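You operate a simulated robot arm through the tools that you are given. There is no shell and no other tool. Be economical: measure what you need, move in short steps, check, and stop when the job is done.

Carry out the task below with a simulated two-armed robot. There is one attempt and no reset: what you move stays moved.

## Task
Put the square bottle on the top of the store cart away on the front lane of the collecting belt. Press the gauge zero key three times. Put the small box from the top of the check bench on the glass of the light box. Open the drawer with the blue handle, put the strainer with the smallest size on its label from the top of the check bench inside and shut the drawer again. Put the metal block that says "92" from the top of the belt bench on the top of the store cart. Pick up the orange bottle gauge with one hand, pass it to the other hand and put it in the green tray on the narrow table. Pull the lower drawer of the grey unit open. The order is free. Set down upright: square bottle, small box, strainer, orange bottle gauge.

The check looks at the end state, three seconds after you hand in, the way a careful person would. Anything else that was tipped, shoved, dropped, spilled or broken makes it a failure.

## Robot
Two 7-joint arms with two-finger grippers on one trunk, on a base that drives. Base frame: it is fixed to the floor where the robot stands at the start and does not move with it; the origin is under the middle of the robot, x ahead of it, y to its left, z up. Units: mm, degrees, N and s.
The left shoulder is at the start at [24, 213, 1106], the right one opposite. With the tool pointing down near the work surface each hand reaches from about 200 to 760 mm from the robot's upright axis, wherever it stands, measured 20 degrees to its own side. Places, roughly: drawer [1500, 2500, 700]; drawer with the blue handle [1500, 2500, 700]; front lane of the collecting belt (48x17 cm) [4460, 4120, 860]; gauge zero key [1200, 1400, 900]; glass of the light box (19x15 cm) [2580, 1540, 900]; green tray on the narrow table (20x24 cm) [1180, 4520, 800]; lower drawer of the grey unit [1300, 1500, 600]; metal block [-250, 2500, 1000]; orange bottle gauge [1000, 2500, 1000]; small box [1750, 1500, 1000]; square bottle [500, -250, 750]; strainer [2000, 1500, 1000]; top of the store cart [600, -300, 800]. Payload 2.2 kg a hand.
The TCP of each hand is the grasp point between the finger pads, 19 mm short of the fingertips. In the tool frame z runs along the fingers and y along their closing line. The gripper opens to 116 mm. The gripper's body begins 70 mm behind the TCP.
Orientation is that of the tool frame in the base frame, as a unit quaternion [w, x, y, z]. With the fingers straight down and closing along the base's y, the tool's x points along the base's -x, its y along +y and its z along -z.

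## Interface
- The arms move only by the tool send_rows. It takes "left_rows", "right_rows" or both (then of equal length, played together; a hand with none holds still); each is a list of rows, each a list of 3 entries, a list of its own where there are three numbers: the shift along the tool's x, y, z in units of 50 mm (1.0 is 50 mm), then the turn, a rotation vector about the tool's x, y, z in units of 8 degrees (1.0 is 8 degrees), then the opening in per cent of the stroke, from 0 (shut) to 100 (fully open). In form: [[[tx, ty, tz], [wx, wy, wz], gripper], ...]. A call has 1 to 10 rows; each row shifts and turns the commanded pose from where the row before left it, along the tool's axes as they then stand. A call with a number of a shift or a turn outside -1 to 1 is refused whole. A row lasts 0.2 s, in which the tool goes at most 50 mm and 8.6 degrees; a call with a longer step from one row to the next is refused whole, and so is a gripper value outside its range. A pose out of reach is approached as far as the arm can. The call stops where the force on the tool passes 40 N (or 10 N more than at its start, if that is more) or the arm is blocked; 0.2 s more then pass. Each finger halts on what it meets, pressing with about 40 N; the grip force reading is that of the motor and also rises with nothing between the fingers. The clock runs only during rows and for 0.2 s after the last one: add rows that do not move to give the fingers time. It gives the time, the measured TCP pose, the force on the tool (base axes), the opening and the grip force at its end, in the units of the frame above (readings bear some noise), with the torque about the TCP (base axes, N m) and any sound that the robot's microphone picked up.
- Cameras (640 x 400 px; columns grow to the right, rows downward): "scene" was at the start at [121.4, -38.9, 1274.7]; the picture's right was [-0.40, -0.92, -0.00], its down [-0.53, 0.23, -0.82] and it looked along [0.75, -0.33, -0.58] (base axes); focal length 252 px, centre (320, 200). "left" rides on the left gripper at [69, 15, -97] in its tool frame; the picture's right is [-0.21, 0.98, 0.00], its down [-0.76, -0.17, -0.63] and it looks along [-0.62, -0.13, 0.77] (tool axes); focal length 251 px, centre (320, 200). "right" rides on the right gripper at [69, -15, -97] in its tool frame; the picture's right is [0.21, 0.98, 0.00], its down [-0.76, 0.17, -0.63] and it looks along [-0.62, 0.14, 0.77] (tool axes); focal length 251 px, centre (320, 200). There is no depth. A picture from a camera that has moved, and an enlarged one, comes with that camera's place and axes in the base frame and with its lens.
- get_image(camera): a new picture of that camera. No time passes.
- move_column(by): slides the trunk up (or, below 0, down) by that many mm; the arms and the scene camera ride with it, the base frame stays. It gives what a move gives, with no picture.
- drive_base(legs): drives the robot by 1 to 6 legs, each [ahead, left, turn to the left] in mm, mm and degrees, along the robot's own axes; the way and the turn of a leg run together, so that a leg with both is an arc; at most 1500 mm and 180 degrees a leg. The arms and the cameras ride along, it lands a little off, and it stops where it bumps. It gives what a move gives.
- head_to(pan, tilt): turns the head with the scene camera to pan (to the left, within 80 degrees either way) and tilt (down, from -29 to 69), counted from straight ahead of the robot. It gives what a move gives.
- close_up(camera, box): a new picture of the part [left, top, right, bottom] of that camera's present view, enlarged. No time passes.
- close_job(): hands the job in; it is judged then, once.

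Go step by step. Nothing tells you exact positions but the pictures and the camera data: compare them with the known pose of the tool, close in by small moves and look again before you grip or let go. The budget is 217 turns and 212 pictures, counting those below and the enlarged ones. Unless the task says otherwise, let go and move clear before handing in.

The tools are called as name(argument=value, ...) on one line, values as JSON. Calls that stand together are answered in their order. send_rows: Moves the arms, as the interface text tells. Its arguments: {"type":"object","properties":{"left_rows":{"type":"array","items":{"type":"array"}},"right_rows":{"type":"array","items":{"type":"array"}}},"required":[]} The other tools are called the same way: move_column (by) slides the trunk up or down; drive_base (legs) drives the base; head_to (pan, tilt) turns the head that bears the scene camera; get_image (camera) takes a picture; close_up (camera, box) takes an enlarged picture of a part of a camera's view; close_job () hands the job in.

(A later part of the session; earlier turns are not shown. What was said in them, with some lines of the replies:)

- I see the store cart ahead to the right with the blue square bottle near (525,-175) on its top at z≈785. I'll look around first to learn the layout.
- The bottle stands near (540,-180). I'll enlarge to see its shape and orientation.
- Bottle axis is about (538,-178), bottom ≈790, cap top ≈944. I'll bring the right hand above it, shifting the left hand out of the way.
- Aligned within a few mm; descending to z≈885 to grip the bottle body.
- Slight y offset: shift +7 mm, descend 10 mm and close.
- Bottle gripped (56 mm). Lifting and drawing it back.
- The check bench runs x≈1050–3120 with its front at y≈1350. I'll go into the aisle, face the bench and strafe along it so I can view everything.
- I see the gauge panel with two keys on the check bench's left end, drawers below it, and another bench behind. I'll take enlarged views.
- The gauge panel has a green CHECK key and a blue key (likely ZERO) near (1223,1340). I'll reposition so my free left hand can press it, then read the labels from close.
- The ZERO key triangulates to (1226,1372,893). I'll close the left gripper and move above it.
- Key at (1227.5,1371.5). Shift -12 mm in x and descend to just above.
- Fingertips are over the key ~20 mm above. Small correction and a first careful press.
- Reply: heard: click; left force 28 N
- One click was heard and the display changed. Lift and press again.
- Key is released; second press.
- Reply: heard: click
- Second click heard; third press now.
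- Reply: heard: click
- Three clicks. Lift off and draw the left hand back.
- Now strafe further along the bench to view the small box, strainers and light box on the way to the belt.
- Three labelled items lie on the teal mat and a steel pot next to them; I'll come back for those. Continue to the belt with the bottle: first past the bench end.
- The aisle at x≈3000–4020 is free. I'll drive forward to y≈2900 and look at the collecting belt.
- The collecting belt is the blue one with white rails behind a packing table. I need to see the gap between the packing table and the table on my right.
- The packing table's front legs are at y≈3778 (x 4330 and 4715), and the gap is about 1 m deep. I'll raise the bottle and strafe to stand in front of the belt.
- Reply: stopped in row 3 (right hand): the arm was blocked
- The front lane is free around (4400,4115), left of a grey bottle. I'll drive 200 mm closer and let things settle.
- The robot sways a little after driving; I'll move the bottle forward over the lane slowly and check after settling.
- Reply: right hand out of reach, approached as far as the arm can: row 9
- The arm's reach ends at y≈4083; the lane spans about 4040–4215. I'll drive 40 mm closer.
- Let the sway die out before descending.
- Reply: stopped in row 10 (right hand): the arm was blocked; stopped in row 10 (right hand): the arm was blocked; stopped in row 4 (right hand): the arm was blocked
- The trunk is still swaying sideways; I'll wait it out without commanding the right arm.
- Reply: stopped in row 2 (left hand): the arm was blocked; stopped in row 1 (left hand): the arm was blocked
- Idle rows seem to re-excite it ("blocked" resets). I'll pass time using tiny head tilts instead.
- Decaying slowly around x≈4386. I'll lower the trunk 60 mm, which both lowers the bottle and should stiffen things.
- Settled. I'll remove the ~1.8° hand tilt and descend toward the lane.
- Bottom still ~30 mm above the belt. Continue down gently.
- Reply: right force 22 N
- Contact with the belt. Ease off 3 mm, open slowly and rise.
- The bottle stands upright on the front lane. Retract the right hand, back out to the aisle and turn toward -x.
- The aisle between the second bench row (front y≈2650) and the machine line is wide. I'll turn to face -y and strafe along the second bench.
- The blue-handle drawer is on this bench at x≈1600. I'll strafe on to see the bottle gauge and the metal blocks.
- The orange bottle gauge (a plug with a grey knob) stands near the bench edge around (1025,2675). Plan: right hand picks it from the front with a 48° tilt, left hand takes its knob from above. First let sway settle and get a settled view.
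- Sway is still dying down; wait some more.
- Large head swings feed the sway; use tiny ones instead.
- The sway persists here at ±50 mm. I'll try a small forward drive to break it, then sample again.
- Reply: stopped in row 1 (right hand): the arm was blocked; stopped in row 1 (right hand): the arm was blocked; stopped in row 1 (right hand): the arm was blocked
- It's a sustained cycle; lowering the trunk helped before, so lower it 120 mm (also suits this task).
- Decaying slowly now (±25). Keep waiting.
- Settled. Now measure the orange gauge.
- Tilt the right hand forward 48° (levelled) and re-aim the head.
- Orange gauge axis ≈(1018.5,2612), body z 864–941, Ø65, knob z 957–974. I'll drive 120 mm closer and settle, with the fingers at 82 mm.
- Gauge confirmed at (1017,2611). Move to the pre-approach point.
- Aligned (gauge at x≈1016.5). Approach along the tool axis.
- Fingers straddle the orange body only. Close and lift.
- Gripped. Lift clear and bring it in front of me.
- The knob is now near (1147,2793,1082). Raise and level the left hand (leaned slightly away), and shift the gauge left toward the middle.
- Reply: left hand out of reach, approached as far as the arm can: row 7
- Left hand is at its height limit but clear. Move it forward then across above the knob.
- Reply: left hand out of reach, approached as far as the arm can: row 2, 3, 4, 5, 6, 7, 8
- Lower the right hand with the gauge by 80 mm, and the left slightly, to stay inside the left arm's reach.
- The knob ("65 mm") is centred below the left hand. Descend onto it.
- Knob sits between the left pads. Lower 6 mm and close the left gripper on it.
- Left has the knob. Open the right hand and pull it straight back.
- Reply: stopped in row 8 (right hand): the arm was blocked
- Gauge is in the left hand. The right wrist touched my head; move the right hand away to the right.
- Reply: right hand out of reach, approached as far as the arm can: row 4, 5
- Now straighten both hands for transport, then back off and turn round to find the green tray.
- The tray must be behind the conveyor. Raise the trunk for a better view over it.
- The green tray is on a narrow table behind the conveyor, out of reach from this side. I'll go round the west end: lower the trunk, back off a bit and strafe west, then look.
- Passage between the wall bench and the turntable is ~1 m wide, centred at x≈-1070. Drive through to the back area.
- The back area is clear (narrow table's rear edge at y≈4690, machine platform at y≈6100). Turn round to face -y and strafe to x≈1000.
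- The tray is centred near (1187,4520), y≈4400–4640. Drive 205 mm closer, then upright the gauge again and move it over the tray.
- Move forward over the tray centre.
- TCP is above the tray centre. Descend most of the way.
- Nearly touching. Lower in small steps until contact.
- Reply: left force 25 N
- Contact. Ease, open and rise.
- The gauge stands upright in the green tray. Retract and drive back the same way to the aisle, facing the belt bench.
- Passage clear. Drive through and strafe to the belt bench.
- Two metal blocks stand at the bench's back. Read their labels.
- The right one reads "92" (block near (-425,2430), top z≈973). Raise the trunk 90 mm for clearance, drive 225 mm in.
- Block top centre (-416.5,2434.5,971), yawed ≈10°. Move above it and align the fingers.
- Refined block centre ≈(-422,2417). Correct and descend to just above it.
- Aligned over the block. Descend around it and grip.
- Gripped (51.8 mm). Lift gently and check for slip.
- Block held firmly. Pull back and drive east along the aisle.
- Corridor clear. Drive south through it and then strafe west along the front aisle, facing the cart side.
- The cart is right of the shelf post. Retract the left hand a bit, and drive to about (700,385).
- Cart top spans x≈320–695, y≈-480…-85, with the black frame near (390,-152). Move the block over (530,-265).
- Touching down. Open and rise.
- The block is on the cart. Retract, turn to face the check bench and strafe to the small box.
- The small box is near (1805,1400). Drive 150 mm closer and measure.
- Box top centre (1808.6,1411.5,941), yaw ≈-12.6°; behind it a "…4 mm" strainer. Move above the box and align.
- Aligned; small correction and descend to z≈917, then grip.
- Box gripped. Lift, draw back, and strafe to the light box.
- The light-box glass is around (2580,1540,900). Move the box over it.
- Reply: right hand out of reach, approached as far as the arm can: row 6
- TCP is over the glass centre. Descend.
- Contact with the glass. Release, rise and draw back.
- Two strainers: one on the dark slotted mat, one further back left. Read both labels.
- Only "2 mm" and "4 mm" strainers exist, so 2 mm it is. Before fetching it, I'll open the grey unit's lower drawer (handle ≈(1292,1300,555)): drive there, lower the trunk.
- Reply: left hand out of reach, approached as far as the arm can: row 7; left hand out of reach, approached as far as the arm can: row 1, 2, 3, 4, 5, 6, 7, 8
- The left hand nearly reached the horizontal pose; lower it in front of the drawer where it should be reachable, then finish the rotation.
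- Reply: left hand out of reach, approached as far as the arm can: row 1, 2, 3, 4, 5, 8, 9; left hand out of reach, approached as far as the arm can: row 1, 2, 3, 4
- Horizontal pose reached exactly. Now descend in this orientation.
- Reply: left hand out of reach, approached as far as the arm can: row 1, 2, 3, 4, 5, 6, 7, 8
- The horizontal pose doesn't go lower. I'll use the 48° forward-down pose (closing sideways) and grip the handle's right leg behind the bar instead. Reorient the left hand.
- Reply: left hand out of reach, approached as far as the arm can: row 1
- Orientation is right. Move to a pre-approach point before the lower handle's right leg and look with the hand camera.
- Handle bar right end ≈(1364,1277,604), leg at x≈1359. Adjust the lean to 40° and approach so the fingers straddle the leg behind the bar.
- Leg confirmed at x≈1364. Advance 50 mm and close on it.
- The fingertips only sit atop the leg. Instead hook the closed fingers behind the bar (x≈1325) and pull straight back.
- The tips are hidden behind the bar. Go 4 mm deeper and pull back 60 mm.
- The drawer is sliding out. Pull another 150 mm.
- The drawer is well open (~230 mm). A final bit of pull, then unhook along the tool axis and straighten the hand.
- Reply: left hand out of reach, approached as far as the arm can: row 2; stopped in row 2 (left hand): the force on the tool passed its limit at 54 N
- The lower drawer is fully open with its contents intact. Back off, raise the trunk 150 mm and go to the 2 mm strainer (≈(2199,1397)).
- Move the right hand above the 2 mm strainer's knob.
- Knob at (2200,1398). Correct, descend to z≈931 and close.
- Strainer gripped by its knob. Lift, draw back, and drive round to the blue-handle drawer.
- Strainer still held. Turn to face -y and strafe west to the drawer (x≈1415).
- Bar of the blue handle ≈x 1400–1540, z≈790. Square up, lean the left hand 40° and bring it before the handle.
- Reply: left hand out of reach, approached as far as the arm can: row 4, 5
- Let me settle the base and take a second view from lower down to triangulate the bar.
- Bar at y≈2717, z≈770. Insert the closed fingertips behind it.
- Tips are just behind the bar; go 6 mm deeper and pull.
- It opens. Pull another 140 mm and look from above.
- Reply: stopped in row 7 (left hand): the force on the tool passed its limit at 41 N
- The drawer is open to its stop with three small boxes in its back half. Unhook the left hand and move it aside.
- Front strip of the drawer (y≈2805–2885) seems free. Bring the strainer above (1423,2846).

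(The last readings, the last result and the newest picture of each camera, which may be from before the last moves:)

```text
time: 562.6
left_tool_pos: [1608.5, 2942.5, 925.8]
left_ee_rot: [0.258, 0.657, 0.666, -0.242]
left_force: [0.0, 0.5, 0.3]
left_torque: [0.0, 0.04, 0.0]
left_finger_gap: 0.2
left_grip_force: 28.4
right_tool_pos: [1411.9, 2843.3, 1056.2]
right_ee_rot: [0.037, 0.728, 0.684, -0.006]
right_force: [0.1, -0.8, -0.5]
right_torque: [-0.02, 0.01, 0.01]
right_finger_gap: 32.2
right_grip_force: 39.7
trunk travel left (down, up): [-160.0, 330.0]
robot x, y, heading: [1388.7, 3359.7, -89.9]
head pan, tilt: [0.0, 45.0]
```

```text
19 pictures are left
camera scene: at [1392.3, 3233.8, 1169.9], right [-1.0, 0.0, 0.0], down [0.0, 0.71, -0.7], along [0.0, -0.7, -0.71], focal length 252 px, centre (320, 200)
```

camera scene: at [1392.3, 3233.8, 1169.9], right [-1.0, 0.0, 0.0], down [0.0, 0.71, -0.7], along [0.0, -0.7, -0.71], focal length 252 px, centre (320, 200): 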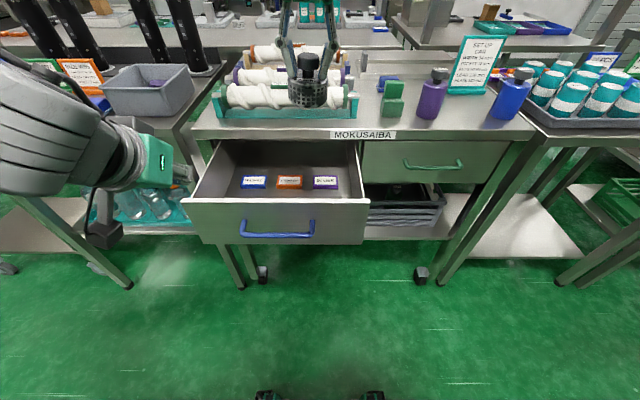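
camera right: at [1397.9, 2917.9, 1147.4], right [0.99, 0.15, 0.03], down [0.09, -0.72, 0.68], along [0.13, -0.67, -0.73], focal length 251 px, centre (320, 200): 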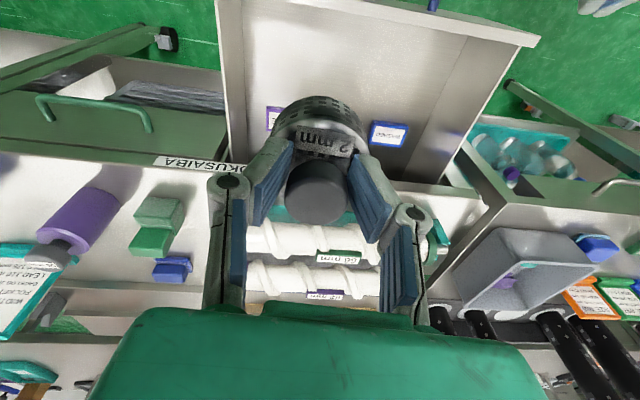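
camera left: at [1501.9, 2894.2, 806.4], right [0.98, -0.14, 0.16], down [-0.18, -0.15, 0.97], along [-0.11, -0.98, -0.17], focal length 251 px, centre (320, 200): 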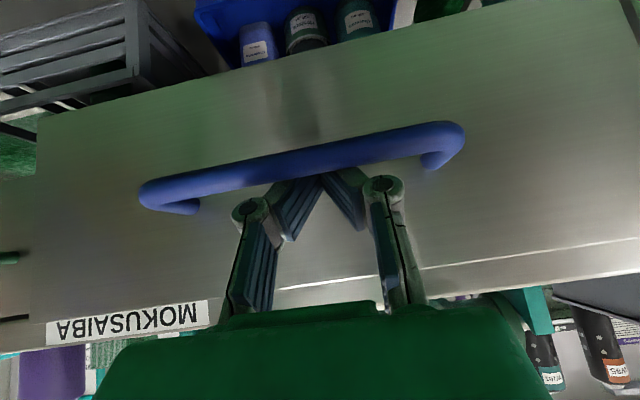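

The front strip (y≈2755–2885) is indeed empty. Level the hand, shift 20 mm toward the drawer's middle and descend.

send_rows(right_rows=[[[-0.2, 0.04, 0.4], [0.15, 0.1, 0], 5], [[-0.2, 0.04, 0.6], [0.16, 0.09, 0], 5], [[0, 0, 0.7], [0, 0, 0], 5], [[0, 0, 0.7], [0, 0, 0], 5], [[0, 0, 0.6], [0, 0, 0], 5], [[0, 0, 0], [0, 0, 0], 5]])

close_up(camera="scene", box=[180, 60, 400, 250])

```text
time: 564.2
left_tool_pos: [1609.2, 2944.9, 927.8]
left_ee_rot: [0.259, 0.656, 0.666, -0.242]
left_force: [0.6, 0.3, 0.3]
left_torque: [0.02, -0.02, 0.05]
left_finger_gap: 0.0
left_grip_force: 28.4
right_tool_pos: [1397.6, 2807.0, 902.2]
right_ee_rot: [0.012, 0.744, 0.668, 0.006]
right_force: [-0.7, 0.4, -0.9]
right_torque: [0.01, 0.0, 0.01]
right_finger_gap: 32.2
right_grip_force: 39.9
trunk travel left (down, up): [-160.0, 330.0]
robot x, y, heading: [1389.3, 3358.2, -89.9]
head pan, tilt: [0.0, 45.0]
stopped in row 6 (right hand): the arm was blocked; the commanded pose is now the measured one
```

```text
2.11 times, centred on (290, 155) of scene
camera zoom: at [1392.3, 3233.1, 1169.8], right [-1.0, 0.0, 0.0], down [0.0, 0.71, -0.7], along [0.0, -0.7, -0.71], focal length 531 px, centre (383, 295)
```

zoom: 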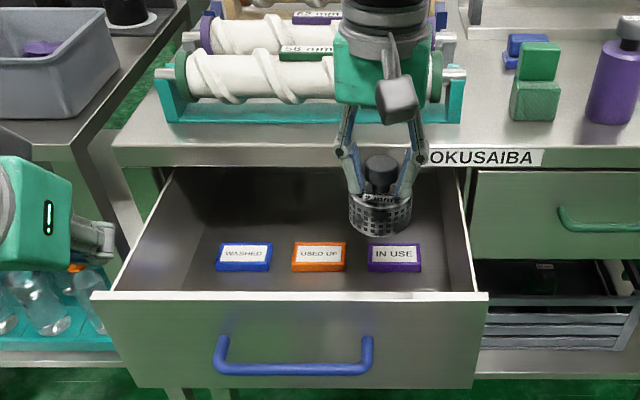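

The right arm is cramped across my body. Raise it and strafe 190 mm left so the drawer lies in front of my right shoulder.

send_rows(right_rows=[[[0, 0, -0.8], [0, 0, 0], 5], [[0, 0, -0.8], [0, 0, 0], 5], [[0, 0, -0.4], [0, 0, 0], 5]])

drive_base(legs=[[0, 190, 0], [3, 0, 0], [-3, 0, 0], [3, 0, 0], [-3, 0, 0], [3, 0, 0]])

drive_base(legs=[[3, 0, 0], [-3, 0, 0], [3, 0, 0], [-3, 0, 0], [3, 0, 0], [-3, 0, 0]])

get_image(camera="right")

```text
time: 565.0
left_tool_pos: [1608.5, 2944.6, 927.1]
left_ee_rot: [0.26, 0.656, 0.666, -0.242]
left_force: [-0.4, -0.8, 0.1]
left_torque: [-0.03, -0.02, 0.0]
left_finger_gap: 0.0
left_grip_force: 28.2
right_tool_pos: [1394.0, 2809.2, 1005.6]
right_ee_rot: [0.015, 0.744, 0.668, 0.007]
right_force: [-0.6, 0.0, -1.1]
right_torque: [0.0, -0.06, -0.02]
right_finger_gap: 32.1
right_grip_force: 39.7
trunk travel left (down, up): [-160.0, 330.0]
robot x, y, heading: [1389.2, 3357.9, -90.0]
head pan, tilt: [0.0, 45.0]
```

```text
time: 568.1
left_tool_pos: [1797.1, 2941.1, 926.9]
left_ee_rot: [0.26, 0.657, 0.666, -0.241]
left_force: [-0.1, -0.9, -0.7]
left_torque: [0.02, 0.02, 0.0]
left_finger_gap: 0.1
left_grip_force: 28.6
right_tool_pos: [1580.9, 2805.0, 1008.2]
right_ee_rot: [0.016, 0.745, 0.666, 0.007]
right_force: [0.0, 0.4, 0.3]
right_torque: [0.03, -0.02, 0.01]
right_finger_gap: 32.2
right_grip_force: 40.0
trunk travel left (down, up): [-160.0, 330.0]
robot x, y, heading: [1581.4, 3353.4, -89.9]
head pan, tilt: [0.0, 45.0]
```

```text
time: 570.4
left_tool_pos: [1797.8, 2944.1, 930.2]
left_ee_rot: [0.26, 0.657, 0.665, -0.243]
left_force: [-0.4, -0.6, 0.3]
left_torque: [0.0, 0.0, 0.03]
left_finger_gap: 0.0
left_grip_force: 28.6
right_tool_pos: [1581.6, 2807.3, 1008.4]
right_ee_rot: [0.017, 0.746, 0.666, 0.006]
right_force: [-0.1, 0.5, -1.1]
right_torque: [-0.02, -0.01, 0.05]
right_finger_gap: 31.8
right_grip_force: 39.8
trunk travel left (down, up): [-160.0, 330.0]
robot x, y, heading: [1580.9, 3354.7, -90.0]
head pan, tilt: [0.0, 45.0]
```

```text
17 pictures are left
camera right: at [1572.0, 2879.0, 1102.9], right [0.99, 0.1, 0.03], down [0.06, -0.76, 0.65], along [0.09, -0.64, -0.76], focal length 251 px, centre (320, 200)
```

right: 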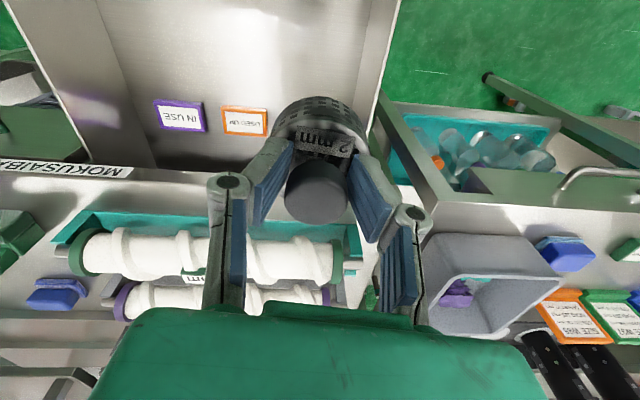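

Much better view; the strip in front of the labels is clear. Shift to x≈1450, level, and descend.

send_rows(right_rows=[[[-0.05, -0.88, 0], [0.1, -0.07, 0], 5], [[-0.05, -0.88, 0], [0.1, -0.07, 0], 5], [[-0.04, -0.87, 0], [0, 0, 0], 5], [[0, 0, 0.6], [0, 0, 0], 5], [[0, 0, 0.7], [0, 0, 0], 5], [[0, 0, 0.7], [0, 0, 0], 5], [[0, 0, 0.7], [0, 0, 0], 5], [[0, 0, 0.5], [0, 0, 0], 5], [[0, 0, 0], [0, 0, 0], 5]])

get_image(camera="right")

```text
time: 572.4
left_tool_pos: [1797.1, 2945.7, 930.0]
left_ee_rot: [0.261, 0.656, 0.665, -0.242]
left_force: [0.1, 0.2, 0.3]
left_torque: [0.0, -0.04, 0.03]
left_finger_gap: 0.2
left_grip_force: 28.3
right_tool_pos: [1449.8, 2811.6, 848.7]
right_ee_rot: [0.014, 0.746, 0.666, -0.012]
right_force: [-0.6, 0.4, -1.0]
right_torque: [0.01, -0.02, 0.0]
right_finger_gap: 31.6
right_grip_force: 39.9
trunk travel left (down, up): [-160.0, 330.0]
robot x, y, heading: [1579.6, 3357.0, -90.0]
head pan, tilt: [0.0, 45.0]
```

```text
16 pictures are left
camera right: at [1442.1, 2885.5, 940.9], right [0.99, 0.1, 0.0], down [0.08, -0.75, 0.66], along [0.07, -0.66, -0.75], focal length 251 px, centre (320, 200)
```

right: 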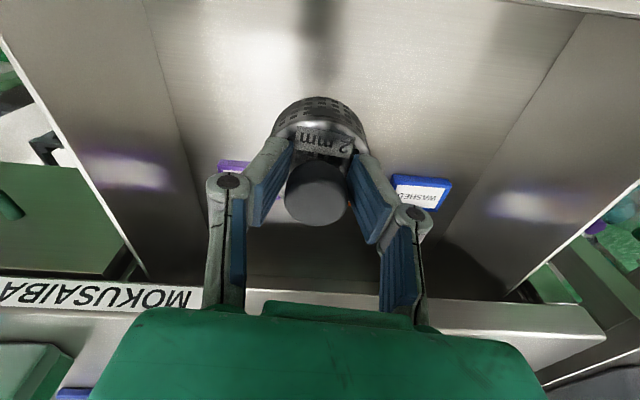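

send_rows(right_rows=[[[-0.2, 0, 0.4], [0, 0, 0], 5], [[0, 0, 0.5], [0, 0, 0], 5], [[0, 0, 0.35], [0, 0, 0], 5], [[0, 0, 0], [0, 0, 0], 5]])

send_rows(right_rows=[[[0, 0, 0.1], [0, 0, 0], 5], [[0, 0, 0.1], [0, 0, 0], 5], [[0, 0, 0], [0, 0, 0], 5]])

get_image(camera="right")

```text
time: 573.4
left_tool_pos: [1797.0, 2946.8, 930.1]
left_ee_rot: [0.262, 0.656, 0.665, -0.243]
left_force: [-0.3, -0.4, -0.7]
left_torque: [-0.01, -0.04, -0.03]
left_finger_gap: 0.0
left_grip_force: 28.8
right_tool_pos: [1449.2, 2799.8, 784.5]
right_ee_rot: [0.015, 0.745, 0.666, -0.012]
right_force: [0.4, -0.1, -0.5]
right_torque: [-0.02, -0.03, 0.0]
right_finger_gap: 31.8
right_grip_force: 40.4
trunk travel left (down, up): [-160.0, 330.0]
robot x, y, heading: [1578.4, 3353.2, -90.1]
head pan, tilt: [0.0, 45.0]
```

```text
time: 574.2
left_tool_pos: [1796.3, 2946.5, 930.6]
left_ee_rot: [0.261, 0.656, 0.665, -0.243]
left_force: [0.4, -0.1, 0.0]
left_torque: [-0.01, -0.01, 0.02]
left_finger_gap: 0.2
left_grip_force: 29.0
right_tool_pos: [1448.8, 2799.9, 774.9]
right_ee_rot: [0.014, 0.745, 0.667, -0.012]
right_force: [0.6, -0.2, -2.6]
right_torque: [0.02, 0.01, 0.0]
right_finger_gap: 31.8
right_grip_force: 40.0
trunk travel left (down, up): [-160.0, 330.0]
robot x, y, heading: [1578.9, 3355.3, -89.9]
head pan, tilt: [0.0, 45.0]
```

```text
15 pictures are left
camera right: at [1441.7, 2872.3, 868.5], right [0.99, 0.1, 0.0], down [0.08, -0.75, 0.66], along [0.07, -0.66, -0.75], focal length 251 px, centre (320, 200)
```

right: 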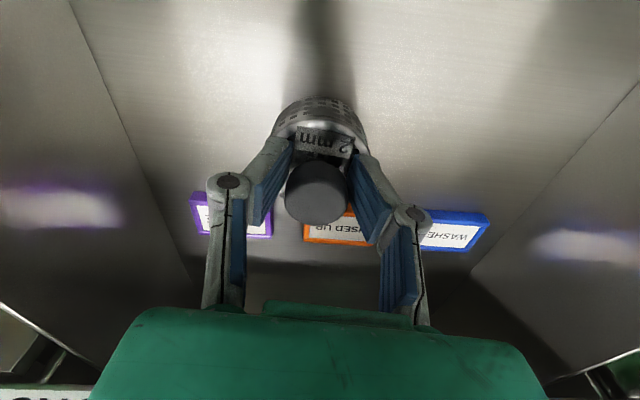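

send_rows(right_rows=[[[0, 0, 0.1], [0, 0, 0], 5], [[0, 0, 0], [0, 0, 0], 5]])

send_rows(right_rows=[[[0, 0, 0.1], [0, 0, 0], 5], [[0, 0, 0], [0, 0, 0], 5]])

send_rows(right_rows=[[[0, 0, 0.08], [0, 0, 0], 5], [[0, 0, 0], [0, 0, 0], 5]])

```text
time: 574.8
left_tool_pos: [1797.4, 2946.1, 930.1]
left_ee_rot: [0.261, 0.657, 0.664, -0.244]
left_force: [0.6, -0.2, -0.5]
left_torque: [-0.02, 0.01, 0.02]
left_finger_gap: 0.1
left_grip_force: 28.6
right_tool_pos: [1448.9, 2798.7, 770.3]
right_ee_rot: [0.015, 0.745, 0.667, -0.01]
right_force: [-0.1, -0.2, -1.1]
right_torque: [0.03, 0.02, 0.0]
right_finger_gap: 32.1
right_grip_force: 40.2
trunk travel left (down, up): [-160.0, 330.0]
robot x, y, heading: [1579.0, 3354.7, -90.2]
head pan, tilt: [0.0, 45.0]
```

```text
time: 575.4
left_tool_pos: [1797.1, 2945.1, 930.5]
left_ee_rot: [0.261, 0.656, 0.665, -0.243]
left_force: [0.6, 0.1, 0.3]
left_torque: [0.03, 0.01, 0.03]
left_finger_gap: 0.0
left_grip_force: 28.6
right_tool_pos: [1448.9, 2797.7, 764.7]
right_ee_rot: [0.015, 0.745, 0.667, -0.011]
right_force: [0.7, 0.3, -0.4]
right_torque: [0.04, 0.01, -0.01]
right_finger_gap: 31.9
right_grip_force: 39.9
trunk travel left (down, up): [-160.0, 330.0]
robot x, y, heading: [1584.9, 3356.9, -90.0]
head pan, tilt: [0.0, 45.0]
```

```text
time: 576.0
left_tool_pos: [1797.0, 2947.5, 929.7]
left_ee_rot: [0.262, 0.656, 0.665, -0.243]
left_force: [-0.2, 0.1, -0.1]
left_torque: [0.03, -0.01, -0.01]
left_finger_gap: 0.0
left_grip_force: 28.6
right_tool_pos: [1449.6, 2798.3, 761.1]
right_ee_rot: [0.014, 0.746, 0.666, -0.011]
right_force: [0.6, -1.0, -2.0]
right_torque: [0.0, -0.02, 0.0]
right_finger_gap: 31.9
right_grip_force: 40.0
trunk travel left (down, up): [-160.0, 330.0]
robot x, y, heading: [1584.0, 3357.4, -89.8]
head pan, tilt: [0.0, 45.0]
```

send_rows(right_rows=[[[0, 0, 0.1], [0, 0, 0], 5], [[0, 0, 0], [0, 0, 0], 5]])

send_rows(right_rows=[[[0, 0, 0.08], [0, 0, 0], 5], [[0, 0, 0], [0, 0, 0], 5]])

get_image(camera="right")

```text
time: 576.6
left_tool_pos: [1796.2, 2947.6, 930.4]
left_ee_rot: [0.26, 0.656, 0.664, -0.244]
left_force: [0.3, 0.1, -1.2]
left_torque: [0.03, 0.04, 0.01]
left_finger_gap: 0.1
left_grip_force: 28.3
right_tool_pos: [1449.3, 2797.8, 758.0]
right_ee_rot: [0.016, 0.745, 0.666, -0.013]
right_force: [-0.5, -1.0, 10.1]
right_torque: [0.12, 0.21, 0.0]
right_finger_gap: 32.0
right_grip_force: 39.5
trunk travel left (down, up): [-160.0, 330.0]
robot x, y, heading: [1580.4, 3356.0, -89.9]
head pan, tilt: [0.0, 45.0]
```

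```text
time: 577.2
left_tool_pos: [1797.6, 2947.0, 931.1]
left_ee_rot: [0.261, 0.656, 0.665, -0.244]
left_force: [-0.2, -0.4, -0.1]
left_torque: [0.01, -0.02, -0.01]
left_finger_gap: 0.1
left_grip_force: 28.4
right_tool_pos: [1449.5, 2797.4, 755.7]
right_ee_rot: [0.018, 0.746, 0.666, -0.014]
right_force: [0.1, -1.0, 31.5]
right_torque: [-0.39, 0.06, -0.04]
right_finger_gap: 32.0
right_grip_force: 39.8
trunk travel left (down, up): [-160.0, 330.0]
robot x, y, heading: [1581.3, 3355.3, -90.0]
head pan, tilt: [0.0, 45.0]
```

```text
14 pictures are left
camera right: at [1442.4, 2871.9, 848.5], right [0.99, 0.1, 0.0], down [0.08, -0.74, 0.67], along [0.07, -0.66, -0.75], focal length 251 px, centre (320, 200)
```

right: 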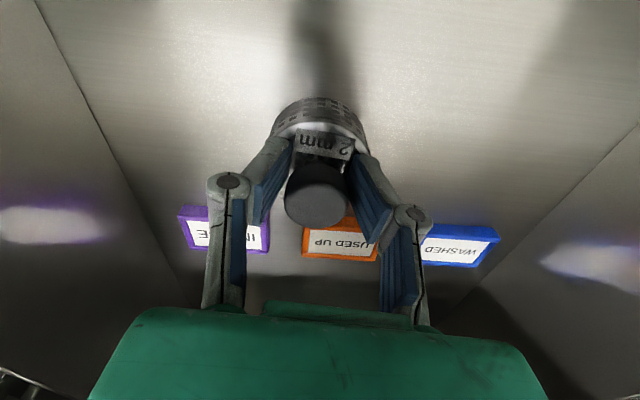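

Touchdown. Ease off, open, rise.

send_rows(right_rows=[[[0, 0, -0.08], [0, 0, 0], 15], [[0, 0, 0], [0, 0, 0], 32], [[0, 0, 0], [0, 0, 0], 50], [[0, 0, 0], [0, 0, 0], 55], [[0, 0, -0.4], [0, 0, 0], 55], [[0, 0, -0.8], [0, 0, 0], 55], [[0, 0, -0.9], [0, 0, 0], 55], [[0, 0, -0.9], [0, 0, 0], 55], [[0, 0, -0.9], [0, 0, 0], 55], [[0, 0, -0.9], [0, 0, 0], 55]])

get_image(camera="right")

```text
time: 579.4
left_tool_pos: [1796.4, 2947.2, 930.8]
left_ee_rot: [0.261, 0.656, 0.665, -0.243]
left_force: [0.1, 0.9, 0.7]
left_torque: [0.01, 0.02, -0.04]
left_finger_gap: 0.2
left_grip_force: 28.6
right_tool_pos: [1448.3, 2808.3, 998.4]
right_ee_rot: [0.014, 0.746, 0.666, -0.01]
right_force: [1.0, 0.5, 1.5]
right_torque: [0.0, -0.03, 0.01]
right_finger_gap: 64.0
right_grip_force: 0.1
trunk travel left (down, up): [-160.0, 330.0]
robot x, y, heading: [1583.6, 3356.4, -89.9]
head pan, tilt: [0.0, 45.0]
```

```text
13 pictures are left
camera right: at [1441.3, 2881.2, 1091.7], right [0.99, 0.1, 0.0], down [0.08, -0.75, 0.66], along [0.07, -0.66, -0.75], focal length 251 px, centre (320, 200)
```

right: 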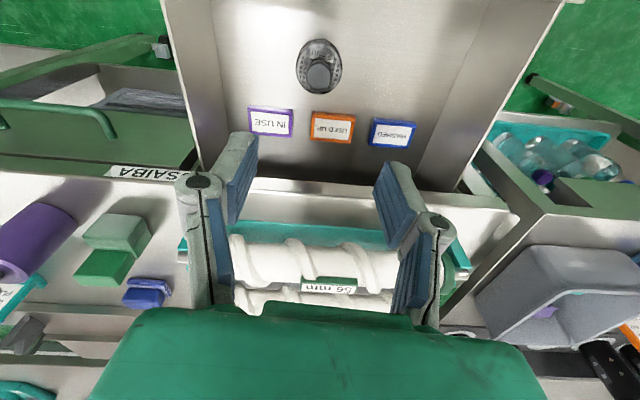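

The 2 mm strainer stands upright in the drawer. Now bring the closed right hand in front of the blue bar to push the drawer shut.

send_rows(right_rows=[[[0.9, -0.08, 0], [0, 0, 0], 30], [[0.9, -0.08, 0], [0, 0, 0], 0], [[0.9, -0.08, 0], [0, 0, 0], 0], [[0.9, -0.08, 0], [0, 0, 0], 0], [[0, 0, 0.9], [0, 0, 0], 0], [[0, 0, 0.9], [0, 0, 0], 0], [[0, 0, 0.9], [0, 0, 0], 0], [[0, 0, 0.9], [0, 0, 0], 0], [[0, 0, 0.8], [0, 0, 0], 0], [[0, 0, 0], [0, 0, 0], 0]])

get_image(camera="scene")

```text
time: 581.6
left_tool_pos: [1798.3, 2947.3, 929.6]
left_ee_rot: [0.26, 0.657, 0.665, -0.243]
left_force: [0.4, -0.2, 0.3]
left_torque: [0.01, -0.01, 0.01]
left_finger_gap: 0.0
left_grip_force: 28.3
right_tool_pos: [1455.3, 2980.9, 770.0]
right_ee_rot: [0.015, 0.745, 0.667, -0.013]
right_force: [0.1, 0.4, 0.1]
right_torque: [-0.03, 0.01, -0.01]
right_finger_gap: 0.3
right_grip_force: 28.9
trunk travel left (down, up): [-160.0, 330.0]
robot x, y, heading: [1581.6, 3353.0, -89.8]
head pan, tilt: [0.0, 45.0]
```

```text
12 pictures are left
camera scene: at [1581.9, 3231.9, 1170.0], right [-1.0, 0.0, 0.0], down [0.0, 0.71, -0.71], along [0.0, -0.71, -0.71], focal length 252 px, centre (320, 200)
```

scene: 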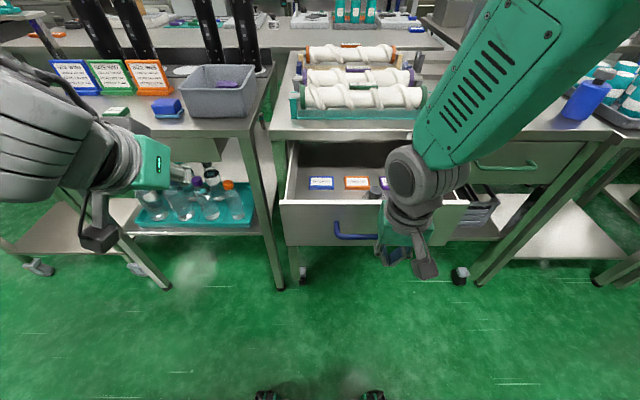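

Push slowly.

send_rows(right_rows=[[[-0.2, 0.02, 0], [0, 0, 0], 0], [[-0.25, 0.03, 0], [0, 0, 0], 0], [[-0.25, 0.03, 0], [0, 0, 0], 0], [[-0.25, 0.03, 0], [0, 0, 0], 0], [[-0.25, 0.03, 0], [0, 0, 0], 0], [[-0.25, 0.03, 0], [0, 0, 0], 0], [[-0.25, 0.03, 0], [0, 0, 0], 0], [[-0.25, 0.03, 0], [0, 0, 0], 0], [[-0.25, 0.03, 0], [0, 0, 0], 0], [[-0.25, 0.03, 0], [0, 0, 0], 0]])

get_image(camera="scene")

```text
time: 583.8
left_tool_pos: [1796.8, 2945.9, 929.7]
left_ee_rot: [0.261, 0.656, 0.665, -0.243]
left_force: [-0.4, -0.2, 0.7]
left_torque: [0.01, -0.02, 0.01]
left_finger_gap: 0.2
left_grip_force: 28.5
right_tool_pos: [1454.7, 2856.4, 774.1]
right_ee_rot: [0.015, 0.746, 0.666, -0.011]
right_force: [0.4, -0.4, 0.0]
right_torque: [0.02, 0.0, 0.0]
right_finger_gap: 0.0
right_grip_force: 28.7
trunk travel left (down, up): [-160.0, 330.0]
robot x, y, heading: [1586.4, 3353.4, -90.0]
head pan, tilt: [0.0, 45.0]
```

```text
11 pictures are left
camera scene: at [1581.7, 3230.5, 1169.8], right [-1.0, 0.0, 0.0], down [0.0, 0.71, -0.7], along [0.0, -0.7, -0.71], focal length 252 px, centre (320, 200)
```

scene: 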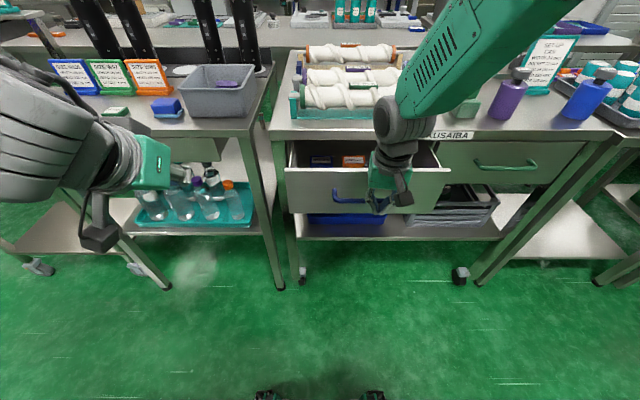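

Closing nicely. Continue.

send_rows(right_rows=[[[-0.2, 0.02, 0], [0, 0, 0], 0], [[-0.25, 0.03, 0], [0, 0, 0], 0], [[-0.25, 0.03, 0], [0, 0, 0], 0], [[-0.25, 0.03, 0], [0, 0, 0], 0], [[-0.25, 0.03, 0], [0, 0, 0], 0], [[-0.25, 0.03, 0], [0, 0, 0], 0], [[-0.25, 0.03, 0], [0, 0, 0], 0], [[-0.25, 0.03, 0], [0, 0, 0], 0], [[-0.2, 0.03, 0], [0, 0, 0], 0], [[-0.15, 0.02, 0], [0, 0, 0], 0]])

get_image(camera="scene")

```text
time: 586.0
left_tool_pos: [1798.2, 2945.7, 929.7]
left_ee_rot: [0.262, 0.656, 0.665, -0.243]
left_force: [0.8, -0.2, -0.1]
left_torque: [0.01, 0.02, 0.02]
left_finger_gap: 0.2
left_grip_force: 28.5
right_tool_pos: [1454.3, 2741.1, 778.7]
right_ee_rot: [0.015, 0.745, 0.667, -0.011]
right_force: [0.0, -0.5, -0.8]
right_torque: [-0.03, 0.0, -0.02]
right_finger_gap: 0.0
right_grip_force: 28.6
trunk travel left (down, up): [-160.0, 330.0]
robot x, y, heading: [1586.1, 3354.4, -90.0]
head pan, tilt: [0.0, 45.0]
```

```text
10 pictures are left
camera scene: at [1581.6, 3230.0, 1169.8], right [-1.0, 0.0, 0.0], down [0.0, 0.71, -0.7], along [0.0, -0.7, -0.71], focal length 252 px, centre (320, 200)
```

scene: 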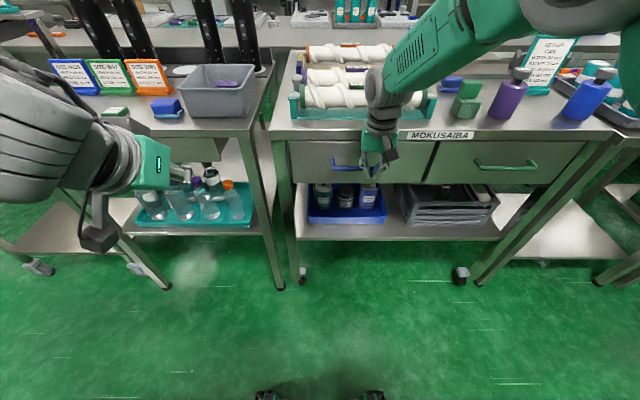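

Almost flush. Push on in small steps until it stops.

send_rows(right_rows=[[[-0.08, 0.01, 0], [0, 0, 0], 0], [[-0.08, 0.01, 0], [0, 0, 0], 0], [[-0.08, 0.01, 0], [0, 0, 0], 0], [[-0.06, 0, 0], [0, 0, 0], 0], [[-0.06, 0, 0], [0, 0, 0], 0], [[-0.06, 0, 0], [0, 0, 0], 0], [[0, 0, 0], [0, 0, 0], 0]])

close_up(camera="scene", box=[270, 110, 480, 240])

```text
time: 586.7
left_tool_pos: [1796.5, 2948.7, 930.4]
left_ee_rot: [0.261, 0.657, 0.664, -0.244]
left_force: [0.4, -0.8, -0.1]
left_torque: [0.0, 0.01, 0.01]
left_finger_gap: 0.0
left_grip_force: 28.6
right_tool_pos: [1455.1, 2737.6, 777.1]
right_ee_rot: [0.007, 0.745, 0.667, -0.006]
right_force: [-3.2, 14.8, 6.4]
right_torque: [-0.01, -0.1, 0.16]
right_finger_gap: 0.1
right_grip_force: 28.2
trunk travel left (down, up): [-160.0, 330.0]
robot x, y, heading: [1579.9, 3356.9, -90.0]
head pan, tilt: [0.0, 45.0]
stopped in row 3 (right hand): the force on the tool passed its limit at 44 N (the readings are from after the stop); the commanded pose is now the measured one
```

```text
3.05 times, centred on (375, 175) of scene
camera zoom: at [1581.4, 3232.9, 1170.1], right [-1.0, 0.0, 0.0], down [0.0, 0.71, -0.71], along [0.0, -0.71, -0.71], focal length 768 px, centre (152, 276)
```

zoom: 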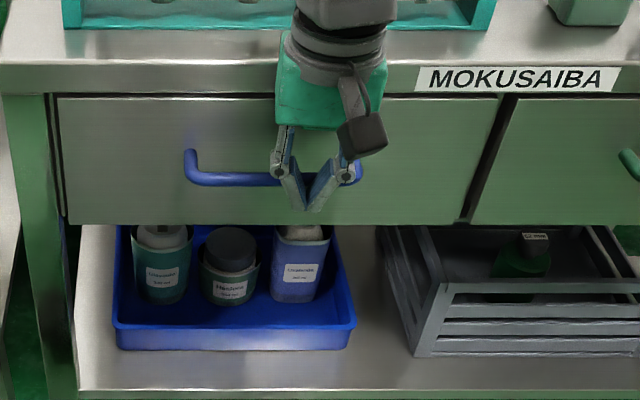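

The drawer is shut (stopped at 44 N, flush with its neighbour). Draw the right hand back and up, then check.

send_rows(right_rows=[[[0.5, -0.05, 0], [0, 0, 0], 0], [[0.9, -0.1, 0], [0, 0, 0], 0], [[0.9, -0.1, 0], [0, 0, 0], 0], [[0.9, -0.1, 0], [0, 0, 0], 30], [[0.4, 0, -0.6], [0, 0, 0], 60], [[0, 0, -0.9], [0, 0, 0], 60], [[0, 0, -0.9], [0, 0, 0], 60]])

get_image(camera="scene")

```text
time: 588.3
left_tool_pos: [1796.6, 2948.4, 931.3]
left_ee_rot: [0.262, 0.656, 0.665, -0.244]
left_force: [0.2, 0.1, -0.3]
left_torque: [-0.01, 0.02, -0.04]
left_finger_gap: 0.0
left_grip_force: 28.7
right_tool_pos: [1456.9, 2922.3, 894.7]
right_ee_rot: [0.009, 0.745, 0.667, -0.007]
right_force: [0.1, -0.3, 0.5]
right_torque: [-0.05, 0.0, 0.0]
right_finger_gap: 69.6
right_grip_force: 0.1
trunk travel left (down, up): [-160.0, 330.0]
robot x, y, heading: [1587.2, 3355.9, -90.3]
head pan, tilt: [0.0, 45.0]
```

```text
8 pictures are left
camera scene: at [1581.4, 3233.1, 1170.1], right [-1.0, 0.0, 0.0], down [0.0, 0.71, -0.71], along [0.0, -0.71, -0.71], focal length 252 px, centre (320, 200)
```

scene: 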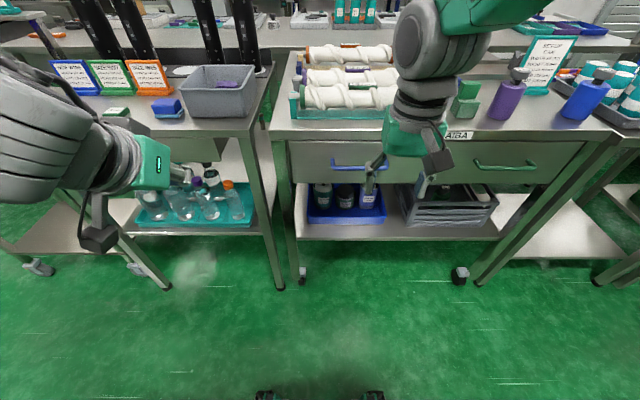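

The blue-handled drawer stays shut, both hands are clear, and every item on the list is in place, so I'm handing in.

close_job()

```text
The job is handed in.
```

I finished every task on the list and handed the job in. No verdict has come back, so this rests on what I saw and felt while working.

- **Square bottle:** it stands upright on the front lane of the collecting belt.
- **Gauge zero key:** I pressed it three times and heard a click each time.
- **Small box:** it stands upright on the glass of the light box.
- **Strainer:** I took the one labelled "2 mm"; the only other one I found says "4 mm". It stands upright in the blue-handled drawer. I couldn't see it while I pushed the drawer shut.
- **Metal block "92":** it is on the top of the store cart.
- **Orange bottle gauge:** I picked it up with the right hand, passed it to the left, and set it upright in the green tray.
- **Grey unit:** the lower drawer is pulled open to its stop.

I saw nothing tipped, dropped or shoved. The only collision I noticed was my right wrist touching my own head during the handover.
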